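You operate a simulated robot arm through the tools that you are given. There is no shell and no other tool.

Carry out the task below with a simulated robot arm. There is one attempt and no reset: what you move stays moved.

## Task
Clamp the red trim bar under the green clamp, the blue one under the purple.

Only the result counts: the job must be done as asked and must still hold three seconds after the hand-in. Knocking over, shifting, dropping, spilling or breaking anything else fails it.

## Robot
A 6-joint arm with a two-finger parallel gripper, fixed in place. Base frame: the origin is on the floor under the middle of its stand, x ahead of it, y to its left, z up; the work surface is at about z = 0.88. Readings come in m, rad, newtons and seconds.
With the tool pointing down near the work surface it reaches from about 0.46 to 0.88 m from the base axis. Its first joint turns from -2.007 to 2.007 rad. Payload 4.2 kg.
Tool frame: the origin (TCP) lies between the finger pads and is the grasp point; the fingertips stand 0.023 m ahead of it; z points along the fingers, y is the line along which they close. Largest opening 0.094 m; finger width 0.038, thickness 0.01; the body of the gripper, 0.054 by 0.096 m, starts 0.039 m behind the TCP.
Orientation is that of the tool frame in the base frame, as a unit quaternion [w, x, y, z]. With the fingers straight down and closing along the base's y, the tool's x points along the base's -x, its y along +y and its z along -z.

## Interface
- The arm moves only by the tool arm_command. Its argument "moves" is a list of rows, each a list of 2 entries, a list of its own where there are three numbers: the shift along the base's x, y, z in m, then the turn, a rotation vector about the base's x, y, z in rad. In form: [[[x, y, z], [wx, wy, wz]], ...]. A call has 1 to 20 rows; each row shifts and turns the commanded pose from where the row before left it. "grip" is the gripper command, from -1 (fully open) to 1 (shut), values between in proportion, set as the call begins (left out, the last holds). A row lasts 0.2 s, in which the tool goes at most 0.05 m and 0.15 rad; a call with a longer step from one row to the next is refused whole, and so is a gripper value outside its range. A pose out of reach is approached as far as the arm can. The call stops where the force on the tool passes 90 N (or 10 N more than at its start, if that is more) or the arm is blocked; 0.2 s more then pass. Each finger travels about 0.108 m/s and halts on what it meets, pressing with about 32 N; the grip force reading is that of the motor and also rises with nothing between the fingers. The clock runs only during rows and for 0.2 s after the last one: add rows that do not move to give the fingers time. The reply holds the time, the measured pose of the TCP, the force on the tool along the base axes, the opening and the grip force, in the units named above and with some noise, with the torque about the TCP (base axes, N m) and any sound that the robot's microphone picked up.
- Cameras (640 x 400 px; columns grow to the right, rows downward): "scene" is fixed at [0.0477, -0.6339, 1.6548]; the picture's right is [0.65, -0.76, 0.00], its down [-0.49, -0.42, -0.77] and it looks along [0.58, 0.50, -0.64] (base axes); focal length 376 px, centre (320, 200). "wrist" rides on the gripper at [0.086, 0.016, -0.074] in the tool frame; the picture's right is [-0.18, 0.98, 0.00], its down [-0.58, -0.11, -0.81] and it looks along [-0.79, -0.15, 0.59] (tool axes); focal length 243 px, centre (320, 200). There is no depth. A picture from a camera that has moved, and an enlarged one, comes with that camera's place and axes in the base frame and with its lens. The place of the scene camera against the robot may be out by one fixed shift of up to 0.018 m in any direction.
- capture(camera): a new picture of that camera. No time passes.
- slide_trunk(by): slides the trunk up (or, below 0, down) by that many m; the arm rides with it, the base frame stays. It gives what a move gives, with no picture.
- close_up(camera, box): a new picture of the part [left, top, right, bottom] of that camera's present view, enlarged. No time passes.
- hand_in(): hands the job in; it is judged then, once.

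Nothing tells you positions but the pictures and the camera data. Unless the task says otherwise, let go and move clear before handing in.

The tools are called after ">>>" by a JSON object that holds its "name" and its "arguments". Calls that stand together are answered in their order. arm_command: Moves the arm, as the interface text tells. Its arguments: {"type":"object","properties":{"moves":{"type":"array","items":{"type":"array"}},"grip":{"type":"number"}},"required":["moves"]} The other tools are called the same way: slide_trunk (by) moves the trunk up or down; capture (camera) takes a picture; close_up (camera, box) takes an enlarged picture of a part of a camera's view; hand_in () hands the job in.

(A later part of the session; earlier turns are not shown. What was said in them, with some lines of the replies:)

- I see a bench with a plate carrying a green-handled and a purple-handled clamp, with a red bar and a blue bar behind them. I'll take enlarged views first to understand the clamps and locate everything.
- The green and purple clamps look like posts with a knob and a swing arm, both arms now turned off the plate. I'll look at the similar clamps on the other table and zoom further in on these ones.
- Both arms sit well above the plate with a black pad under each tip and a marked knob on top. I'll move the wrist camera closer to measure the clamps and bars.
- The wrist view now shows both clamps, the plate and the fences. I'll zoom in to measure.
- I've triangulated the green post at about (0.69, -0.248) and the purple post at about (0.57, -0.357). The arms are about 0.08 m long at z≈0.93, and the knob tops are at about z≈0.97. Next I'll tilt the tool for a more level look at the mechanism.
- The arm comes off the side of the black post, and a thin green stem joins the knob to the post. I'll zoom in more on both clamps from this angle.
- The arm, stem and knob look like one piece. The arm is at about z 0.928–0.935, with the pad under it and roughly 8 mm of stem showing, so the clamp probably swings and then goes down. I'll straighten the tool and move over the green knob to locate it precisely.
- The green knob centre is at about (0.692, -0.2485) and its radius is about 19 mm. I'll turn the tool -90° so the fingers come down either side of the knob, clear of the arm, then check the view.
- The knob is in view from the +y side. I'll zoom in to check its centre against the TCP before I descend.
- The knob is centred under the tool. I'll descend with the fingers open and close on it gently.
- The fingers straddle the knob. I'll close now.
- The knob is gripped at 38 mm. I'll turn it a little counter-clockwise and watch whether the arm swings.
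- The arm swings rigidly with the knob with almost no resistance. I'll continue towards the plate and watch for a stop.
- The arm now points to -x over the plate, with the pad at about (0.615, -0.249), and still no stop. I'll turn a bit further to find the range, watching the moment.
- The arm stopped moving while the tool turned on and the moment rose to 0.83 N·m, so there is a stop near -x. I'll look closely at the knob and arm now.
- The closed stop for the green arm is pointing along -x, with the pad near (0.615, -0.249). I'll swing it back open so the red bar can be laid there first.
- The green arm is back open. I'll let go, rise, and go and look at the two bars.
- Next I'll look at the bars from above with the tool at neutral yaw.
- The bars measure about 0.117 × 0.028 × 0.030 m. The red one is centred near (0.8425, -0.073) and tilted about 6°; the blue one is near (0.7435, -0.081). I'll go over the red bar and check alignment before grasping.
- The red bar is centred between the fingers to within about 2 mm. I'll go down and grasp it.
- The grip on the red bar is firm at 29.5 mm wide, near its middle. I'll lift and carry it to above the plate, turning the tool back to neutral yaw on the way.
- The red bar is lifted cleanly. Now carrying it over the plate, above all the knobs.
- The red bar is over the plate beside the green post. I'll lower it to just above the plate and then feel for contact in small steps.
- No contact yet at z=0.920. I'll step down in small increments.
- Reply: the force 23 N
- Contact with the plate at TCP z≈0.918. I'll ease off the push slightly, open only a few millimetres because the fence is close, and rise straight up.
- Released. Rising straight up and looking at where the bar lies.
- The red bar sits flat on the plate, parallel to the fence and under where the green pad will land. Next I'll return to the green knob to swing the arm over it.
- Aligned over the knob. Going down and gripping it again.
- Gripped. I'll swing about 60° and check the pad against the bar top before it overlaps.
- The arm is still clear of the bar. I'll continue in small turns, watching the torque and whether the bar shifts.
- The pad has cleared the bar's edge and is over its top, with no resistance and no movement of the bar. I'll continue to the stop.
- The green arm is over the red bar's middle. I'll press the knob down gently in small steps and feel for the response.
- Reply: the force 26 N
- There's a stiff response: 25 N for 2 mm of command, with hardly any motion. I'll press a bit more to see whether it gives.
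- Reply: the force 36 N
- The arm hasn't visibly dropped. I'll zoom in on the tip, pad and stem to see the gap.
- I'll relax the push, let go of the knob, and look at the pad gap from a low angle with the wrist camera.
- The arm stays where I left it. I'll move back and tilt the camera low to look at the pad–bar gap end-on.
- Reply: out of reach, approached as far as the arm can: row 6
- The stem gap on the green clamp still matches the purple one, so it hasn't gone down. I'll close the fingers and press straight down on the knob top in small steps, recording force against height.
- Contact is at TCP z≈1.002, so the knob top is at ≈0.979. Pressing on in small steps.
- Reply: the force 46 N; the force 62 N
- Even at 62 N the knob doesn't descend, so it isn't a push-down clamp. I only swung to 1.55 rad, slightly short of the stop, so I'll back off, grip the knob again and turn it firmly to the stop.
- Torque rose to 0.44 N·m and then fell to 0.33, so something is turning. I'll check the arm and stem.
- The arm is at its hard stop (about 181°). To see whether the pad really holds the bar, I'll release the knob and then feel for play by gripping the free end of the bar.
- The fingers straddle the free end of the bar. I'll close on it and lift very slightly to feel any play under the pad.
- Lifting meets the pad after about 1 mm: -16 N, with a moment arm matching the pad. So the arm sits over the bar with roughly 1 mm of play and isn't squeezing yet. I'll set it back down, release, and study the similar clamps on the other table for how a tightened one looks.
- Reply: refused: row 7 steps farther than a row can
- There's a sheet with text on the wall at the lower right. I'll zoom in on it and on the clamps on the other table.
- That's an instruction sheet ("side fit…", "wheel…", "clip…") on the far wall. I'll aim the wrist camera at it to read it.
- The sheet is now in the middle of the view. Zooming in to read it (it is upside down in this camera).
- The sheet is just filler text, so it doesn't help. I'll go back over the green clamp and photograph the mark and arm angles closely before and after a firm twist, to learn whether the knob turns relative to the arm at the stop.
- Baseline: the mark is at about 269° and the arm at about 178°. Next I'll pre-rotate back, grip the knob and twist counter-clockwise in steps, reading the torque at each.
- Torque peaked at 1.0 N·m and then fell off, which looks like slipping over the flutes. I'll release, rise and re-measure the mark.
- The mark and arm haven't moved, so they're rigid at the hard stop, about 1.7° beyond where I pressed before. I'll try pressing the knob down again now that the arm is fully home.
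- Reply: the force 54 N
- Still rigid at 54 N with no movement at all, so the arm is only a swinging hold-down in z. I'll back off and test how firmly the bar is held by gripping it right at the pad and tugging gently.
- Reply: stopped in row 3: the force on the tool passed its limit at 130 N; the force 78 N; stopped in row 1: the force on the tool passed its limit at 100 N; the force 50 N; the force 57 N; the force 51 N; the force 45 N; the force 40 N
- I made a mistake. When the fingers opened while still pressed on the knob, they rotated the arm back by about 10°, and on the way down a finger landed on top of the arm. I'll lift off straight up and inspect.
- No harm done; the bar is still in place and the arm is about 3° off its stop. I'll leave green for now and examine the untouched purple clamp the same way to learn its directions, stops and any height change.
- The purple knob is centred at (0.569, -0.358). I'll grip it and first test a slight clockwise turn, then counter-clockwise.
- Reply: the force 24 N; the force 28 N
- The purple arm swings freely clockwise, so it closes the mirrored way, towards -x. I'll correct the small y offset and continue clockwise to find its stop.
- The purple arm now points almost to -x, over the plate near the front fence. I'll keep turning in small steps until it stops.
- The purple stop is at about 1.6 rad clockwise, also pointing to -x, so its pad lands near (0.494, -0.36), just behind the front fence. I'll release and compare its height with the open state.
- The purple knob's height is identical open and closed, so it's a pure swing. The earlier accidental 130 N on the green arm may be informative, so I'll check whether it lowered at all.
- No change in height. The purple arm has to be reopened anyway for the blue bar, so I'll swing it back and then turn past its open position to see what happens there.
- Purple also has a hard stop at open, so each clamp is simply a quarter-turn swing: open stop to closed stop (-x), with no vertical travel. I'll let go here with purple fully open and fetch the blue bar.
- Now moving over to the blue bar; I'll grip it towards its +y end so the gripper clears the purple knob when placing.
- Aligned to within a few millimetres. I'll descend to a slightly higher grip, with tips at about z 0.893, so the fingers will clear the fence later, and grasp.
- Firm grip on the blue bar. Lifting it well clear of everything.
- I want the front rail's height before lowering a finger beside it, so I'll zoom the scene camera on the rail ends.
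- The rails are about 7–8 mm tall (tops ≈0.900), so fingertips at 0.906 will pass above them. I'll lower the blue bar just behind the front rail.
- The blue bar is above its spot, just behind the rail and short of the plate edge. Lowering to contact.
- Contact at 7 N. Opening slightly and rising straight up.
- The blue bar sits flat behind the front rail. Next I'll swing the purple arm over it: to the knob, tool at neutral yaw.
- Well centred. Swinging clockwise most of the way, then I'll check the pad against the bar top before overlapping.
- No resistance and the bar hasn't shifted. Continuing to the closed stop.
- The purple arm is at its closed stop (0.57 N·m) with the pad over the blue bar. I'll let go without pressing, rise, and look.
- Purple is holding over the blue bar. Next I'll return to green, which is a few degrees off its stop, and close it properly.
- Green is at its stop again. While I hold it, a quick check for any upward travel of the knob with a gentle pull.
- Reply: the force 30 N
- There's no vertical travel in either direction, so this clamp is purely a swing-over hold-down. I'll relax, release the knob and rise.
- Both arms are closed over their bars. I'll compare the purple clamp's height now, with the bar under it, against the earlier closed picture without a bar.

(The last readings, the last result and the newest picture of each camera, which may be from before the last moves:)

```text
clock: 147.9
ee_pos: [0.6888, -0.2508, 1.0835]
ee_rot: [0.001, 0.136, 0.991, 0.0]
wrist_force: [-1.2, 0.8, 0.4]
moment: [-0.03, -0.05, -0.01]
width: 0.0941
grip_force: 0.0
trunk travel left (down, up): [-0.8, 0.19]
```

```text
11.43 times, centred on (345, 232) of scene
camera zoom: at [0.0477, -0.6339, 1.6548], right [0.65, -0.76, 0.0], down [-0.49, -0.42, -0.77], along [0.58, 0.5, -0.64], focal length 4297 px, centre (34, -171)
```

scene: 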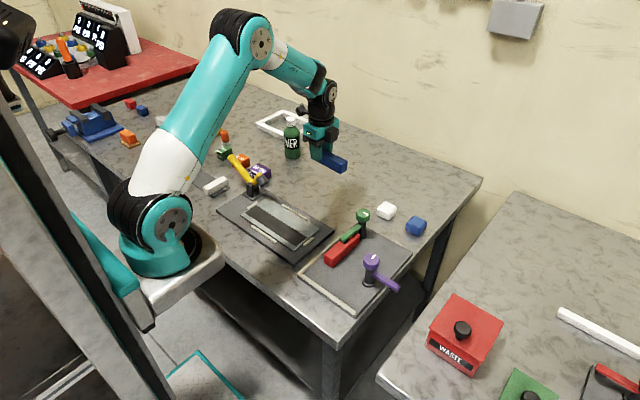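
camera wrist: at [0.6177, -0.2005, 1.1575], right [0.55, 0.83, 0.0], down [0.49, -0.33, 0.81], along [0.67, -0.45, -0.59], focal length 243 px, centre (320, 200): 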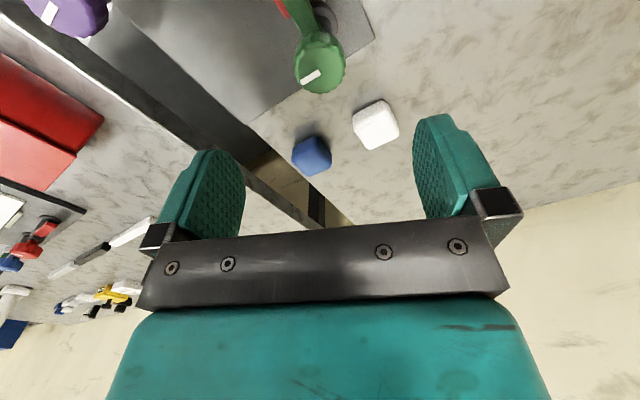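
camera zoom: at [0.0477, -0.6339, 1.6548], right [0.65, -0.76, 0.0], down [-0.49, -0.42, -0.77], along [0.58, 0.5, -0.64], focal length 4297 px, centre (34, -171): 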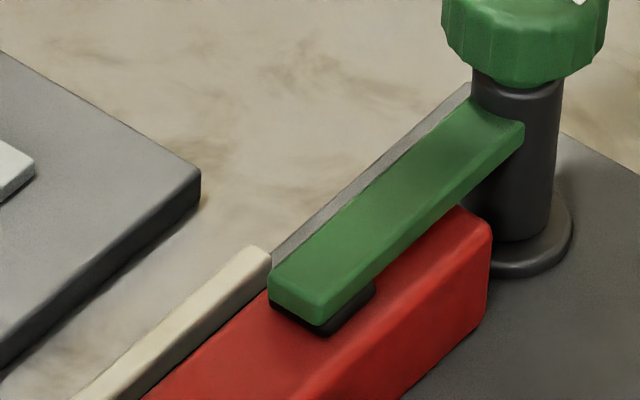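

The heights are identical with and without the bar, confirming a pure swing. For completeness I'll try one firmer straight press on the purple knob with closed fingers, lifting off before changing the grip.

>>> {"name": "arm_command", "arguments": {"moves": [[[-0.03, -0.027, 0], [0, 0, 0.09]], [[-0.03, -0.027, 0], [0, 0, 0.09]], [[-0.03, -0.027, 0], [0, 0, 0.09]], [[-0.0285, -0.0277, 0], [0, 0, 0]], [[0, 0, 0], [0, 0, 0]], [[0, 0, 0], [0, 0, 0]]], "grip": 1}}

>>> {"name": "arm_command", "arguments": {"moves": [[[0, 0, -0.04], [0, 0, 0]], [[0, 0, -0.037], [0, 0, 0]], [[0, 0, 0], [0, 0, 0]]]}}

>>> {"name": "close_up", "arguments": {"camera": "scene", "box": [345, 245, 405, 295]}}

```text
clock: 149.3
ee_pos: [0.5703, -0.3585, 1.0848]
ee_rot: [0.001, 0.001, 1.0, 0.0]
wrist_force: [0.9, -0.2, -0.1]
moment: [0.0, 0.0, 0.0]
width: 0.0
grip_force: 32.0
trunk travel left (down, up): [-0.8, 0.19]
```

```text
clock: 150.1
ee_pos: [0.5718, -0.3581, 1.007]
ee_rot: [0.001, 0.0, 1.0, 0.0]
wrist_force: [0.1, 0.0, -0.6]
moment: [-0.02, -0.02, 0.03]
width: 0.0
grip_force: 31.7
trunk travel left (down, up): [-0.8, 0.19]
```

```text
8.00 times, centred on (375, 270) of scene
camera zoom: at [0.0477, -0.6339, 1.6548], right [0.65, -0.76, 0.0], down [-0.49, -0.42, -0.77], along [0.58, 0.5, -0.64], focal length 3008 px, centre (-120, -360)
```

zoom: 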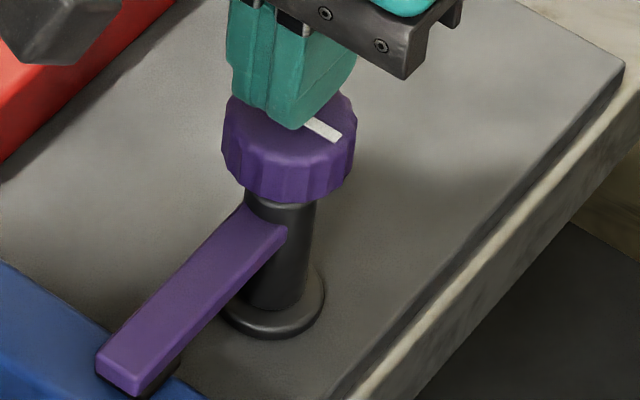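

>>> {"name": "arm_command", "arguments": {"moves": [[[0, -0.001, -0.004], [0, 0, 0]], [[0, 0, -0.002], [0, 0, 0]], [[0, 0, -0.001], [0, 0, 0]], [[0, 0, 0], [0, 0, 0]]]}}

>>> {"name": "arm_command", "arguments": {"moves": [[[0, 0, -0.001], [0, 0, 0]], [[0, 0, -0.001], [0, 0, 0]], [[0, 0, -0.0005], [0, 0, 0]], [[0, 0, 0], [0, 0, 0]]]}}

>>> {"name": "arm_command", "arguments": {"moves": [[[0, 0, -0.0007], [0, 0, 0]], [[0, 0, 0], [0, 0, 0]], [[0, 0, 0], [0, 0, 0]]]}}

>>> {"name": "close_up", "arguments": {"camera": "scene", "box": [345, 245, 405, 295]}}

```text
clock: 151.1
ee_pos: [0.5715, -0.3615, 1.0017]
ee_rot: [0.002, 0.002, 1.0, 0.0]
wrist_force: [-2.6, 1.9, 20.8]
moment: [0.04, 0.43, 0.02]
width: 0.0001
grip_force: 32.1
trunk travel left (down, up): [-0.8, 0.19]
```

```text
clock: 152.1
ee_pos: [0.5698, -0.3601, 1.0015]
ee_rot: [0.003, 0.001, 1.0, -0.003]
wrist_force: [-4.6, 5.0, 65.0]
moment: [0.23, 1.28, 0.01]
width: 0.0
grip_force: 31.9
trunk travel left (down, up): [-0.8, 0.19]
```

```text
clock: 152.9
ee_pos: [0.5716, -0.3598, 1.003]
ee_rot: [0.004, 0.0, 1.0, -0.003]
wrist_force: [-3.6, 5.4, 72.5]
moment: [0.23, 1.45, 0.0]
width: 0.0001
grip_force: 32.0
trunk travel left (down, up): [-0.8, 0.19]
```

```text
8.00 times, centred on (375, 270) of scene
camera zoom: at [0.0477, -0.6339, 1.6548], right [0.65, -0.76, 0.0], down [-0.49, -0.42, -0.77], along [0.58, 0.5, -0.64], focal length 3008 px, centre (-120, -360)
```

zoom: 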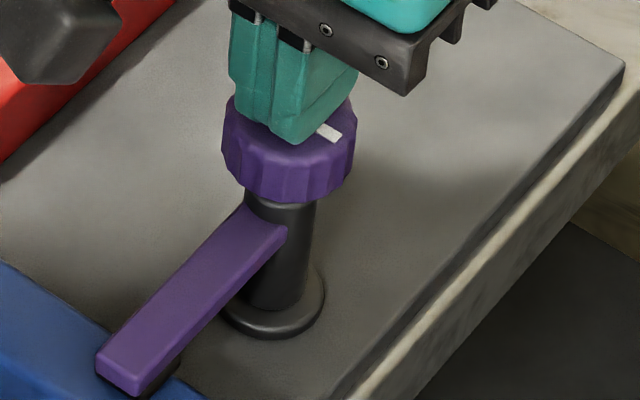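

No movement at 72 N either: it's rigid, so nothing more can be gained by pressing. I'll lift off first with the fingers still closed, then retreat and check everything.

>>> {"name": "arm_command", "arguments": {"moves": [[[0, 0, 0.008], [0, 0, 0]], [[0, 0, 0.03], [0, 0, 0]], [[0, 0, 0.04], [0, 0, 0]], [[-0.02, 0.01, 0.04], [0, 0, 0]], [[0, 0, 0], [0, 0, 0]]]}}

>>> {"name": "capture", "arguments": {"camera": "wrist"}}

>>> {"name": "close_up", "arguments": {"camera": "wrist", "box": [260, 0, 470, 150]}}

>>> {"name": "close_up", "arguments": {"camera": "scene", "box": [300, 200, 410, 310]}}

```text
clock: 154.1
ee_pos: [0.5504, -0.3499, 1.1152]
ee_rot: [-0.001, 0.001, 1.0, 0.001]
wrist_force: [-0.5, -0.1, 0.7]
moment: [0.01, 0.02, -0.04]
width: 0.0
grip_force: 32.2
trunk travel left (down, up): [-0.8, 0.19]
```

```text
taken
camera wrist: at [0.4638, -0.3325, 1.1894], right [0.18, 0.98, 0.0], down [0.58, -0.11, 0.81], along [0.79, -0.15, -0.59], focal length 243 px, centre (320, 200)
```

wrist: 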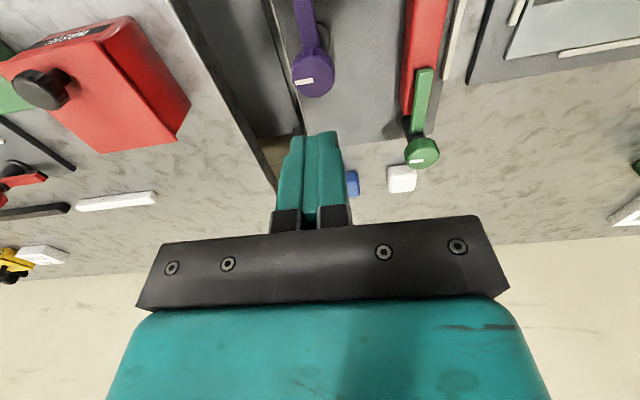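

```text
2.67 times, centred on (365, 75) of wrist
camera zoom: at [0.4638, -0.3325, 1.1894], right [0.18, 0.98, 0.0], down [0.58, -0.11, 0.81], along [0.79, -0.15, -0.59], focal length 647 px, centre (200, 533)
```

zoom: 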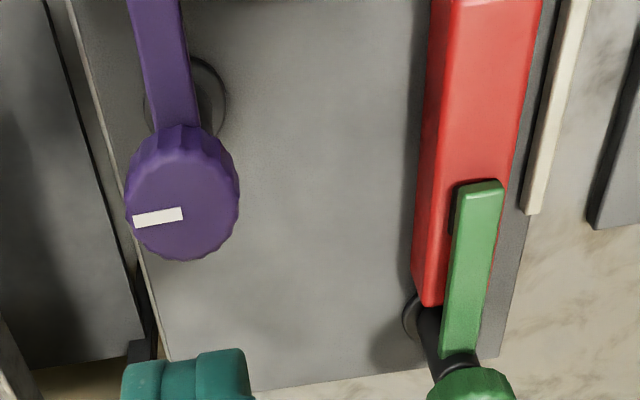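

```text
3.64 times, centred on (355, 255) of scene
camera zoom: at [0.0477, -0.6339, 1.6548], right [0.65, -0.76, 0.0], down [-0.49, -0.42, -0.77], along [0.58, 0.5, -0.64], focal length 1367 px, centre (193, 0)
```

zoom: 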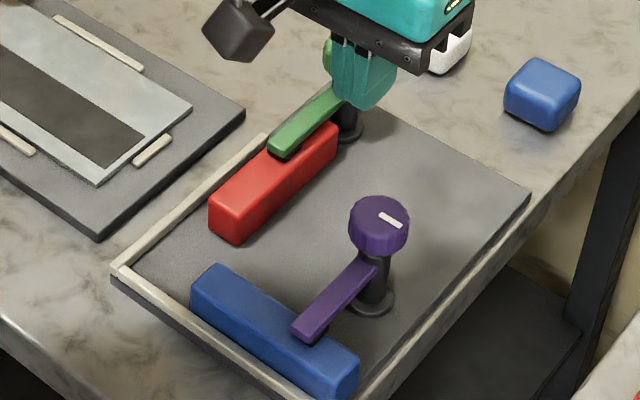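

The pads are centred over the bars: the green tip is at (0.600, -0.251) over the red bar's midline, and purple is over the blue bar. I'll retreat clear and take a final look at the whole scene.

>>> {"name": "arm_command", "arguments": {"moves": [[[0, 0, 0.04], [0, 0, 0]], [[0, 0, 0.04], [0, 0, 0]], [[-0.02, 0.04, 0.02], [0, 0, 0]], [[-0.02, 0.045, 0.01], [0, 0, 0]], [[0, 0.045, 0.01], [0, 0, 0]], [[0, 0.045, 0], [0, 0, 0]], [[0, 0.04, 0], [0, 0, 0]], [[0, 0, 0], [0, 0, 0]]], "grip": -1}}

>>> {"name": "capture", "arguments": {"camera": "scene"}}

>>> {"name": "close_up", "arguments": {"camera": "scene", "box": [280, 180, 440, 320]}}

>>> {"name": "capture", "arguments": {"camera": "wrist"}}

```text
refused: row 4 steps farther than a row can; nothing moved
```

```text
taken
```

scene: 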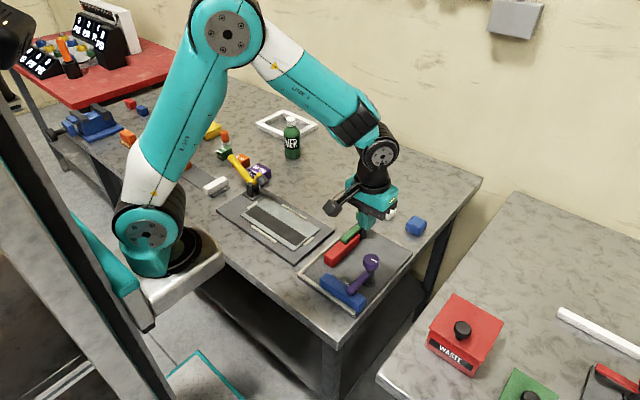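

```text
2.86 times, centred on (360, 250) of scene
camera zoom: at [0.0477, -0.6339, 1.6548], right [0.65, -0.76, 0.0], down [-0.49, -0.42, -0.77], along [0.58, 0.5, -0.64], focal length 1074 px, centre (206, 57)
```

zoom: 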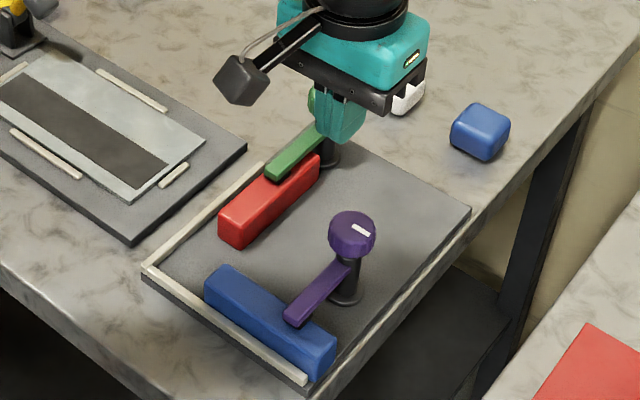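

```text
taken
camera wrist: at [0.4638, -0.3325, 1.1894], right [0.18, 0.98, 0.0], down [0.58, -0.11, 0.81], along [0.79, -0.15, -0.59], focal length 243 px, centre (320, 200)
```

wrist: 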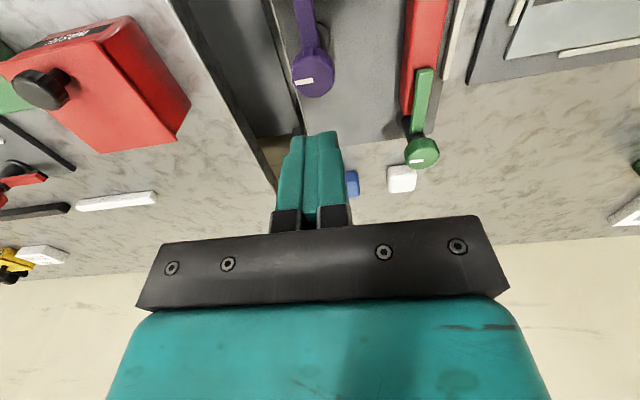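

That move was refused because one row was too long, so nothing changed. I'll retreat with shorter steps.

>>> {"name": "arm_command", "arguments": {"moves": [[[0, 0, 0.04], [0, 0, 0]], [[0, 0, 0.04], [0, 0, 0]], [[-0.015, 0.035, 0.02], [0, 0, 0]], [[-0.015, 0.035, 0.01], [0, 0, 0]], [[0, 0.04, 0.01], [0, 0, 0]], [[0, 0.04, 0], [0, 0, 0]], [[0, 0.04, 0], [0, 0, 0]], [[0, 0.04, 0], [0, 0, 0]], [[0, 0.04, 0], [0, 0, 0]], [[0, 0, 0], [0, 0, 0]]], "grip": -1}}

>>> {"name": "capture", "arguments": {"camera": "scene"}}

>>> {"name": "close_up", "arguments": {"camera": "scene", "box": [290, 190, 430, 320]}}

>>> {"name": "close_up", "arguments": {"camera": "scene", "box": [325, 210, 365, 245]}}

```text
clock: 156.3
ee_pos: [0.5215, -0.0808, 1.2347]
ee_rot: [0.001, 0.001, 1.0, -0.001]
wrist_force: [-0.5, 0.0, 0.5]
moment: [0.0, -0.01, -0.02]
width: 0.094
grip_force: 0.1
trunk travel left (down, up): [-0.8, 0.19]
```

```text
taken
```

scene: 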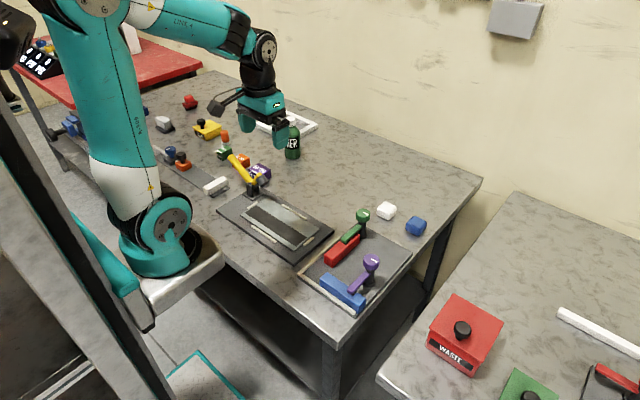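

```text
3.08 times, centred on (360, 255) of scene
camera zoom: at [0.0477, -0.6339, 1.6548], right [0.65, -0.76, 0.0], down [-0.49, -0.42, -0.77], along [0.58, 0.5, -0.64], focal length 1157 px, centre (197, 31)
```

zoom: 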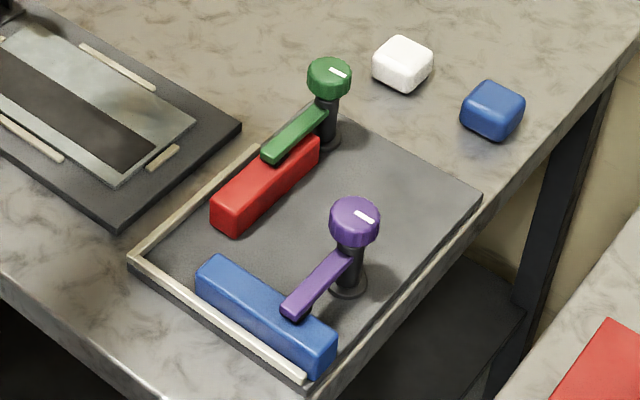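

```text
11.43 times, centred on (345, 228) of scene
camera zoom: at [0.0477, -0.6339, 1.6548], right [0.65, -0.76, 0.0], down [-0.49, -0.42, -0.77], along [0.58, 0.5, -0.64], focal length 4297 px, centre (34, -114)
```

zoom: 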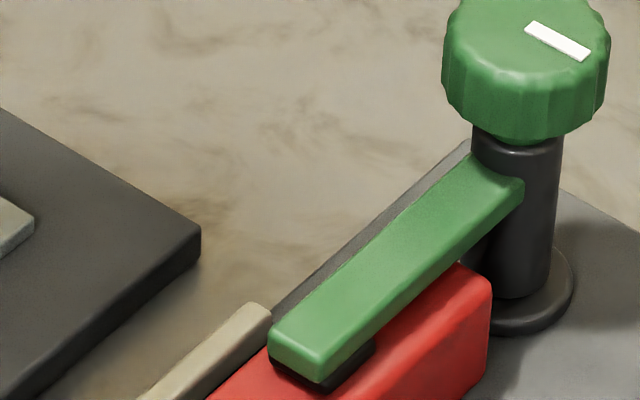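

Final state: the red bar lies flat on the plate under the closed green arm, and the blue bar under the closed purple arm. Both arms are at their closed stops, the gripper is open and clear, and nothing else has moved. The knobs have no up-down travel and the red bar has about 1 mm of play under its pad, so the arms hold the bars down rather than squeeze them. I found no way to tighten them further. I'm handing in.

>>> {"name": "hand_in", "arguments": {}}

```text
The job is handed in.
```

I handed the job in with each bar under its own clamp, but the clamps hold the bars down rather than squeezing them tight. The hand-in reply didn't say whether it passed.

- **Red bar:** it lies flat on the plate with the green arm swung over it to its closed stop, the pad centred across the bar's width. It runs parallel to the side rail, about 17 mm away from it.
- **Blue bar:** it lies flat about 2 mm behind the front rail with the purple arm swung over it to its closed stop. The pad is about 26 mm off the bar's middle.
- **Tightness:** each knob only swings its arm a quarter turn and has no up-down travel. Pressing with up to about 70 N, pulling up on the green knob and twisting past the stops gave no squeeze. When I lifted the red bar it moved about 1 mm before meeting the pad. I didn't test the blue bar the same way.
- **Mishap:** at one point the gripper turned the green arm back about 10° and a finger came down on it, peaking at 130 N. The red bar ended up about 2 mm from where I had set it down. I re-closed the arm and saw no damage.

The gripper is open and clear, and the final scene picture shows nothing else moved.
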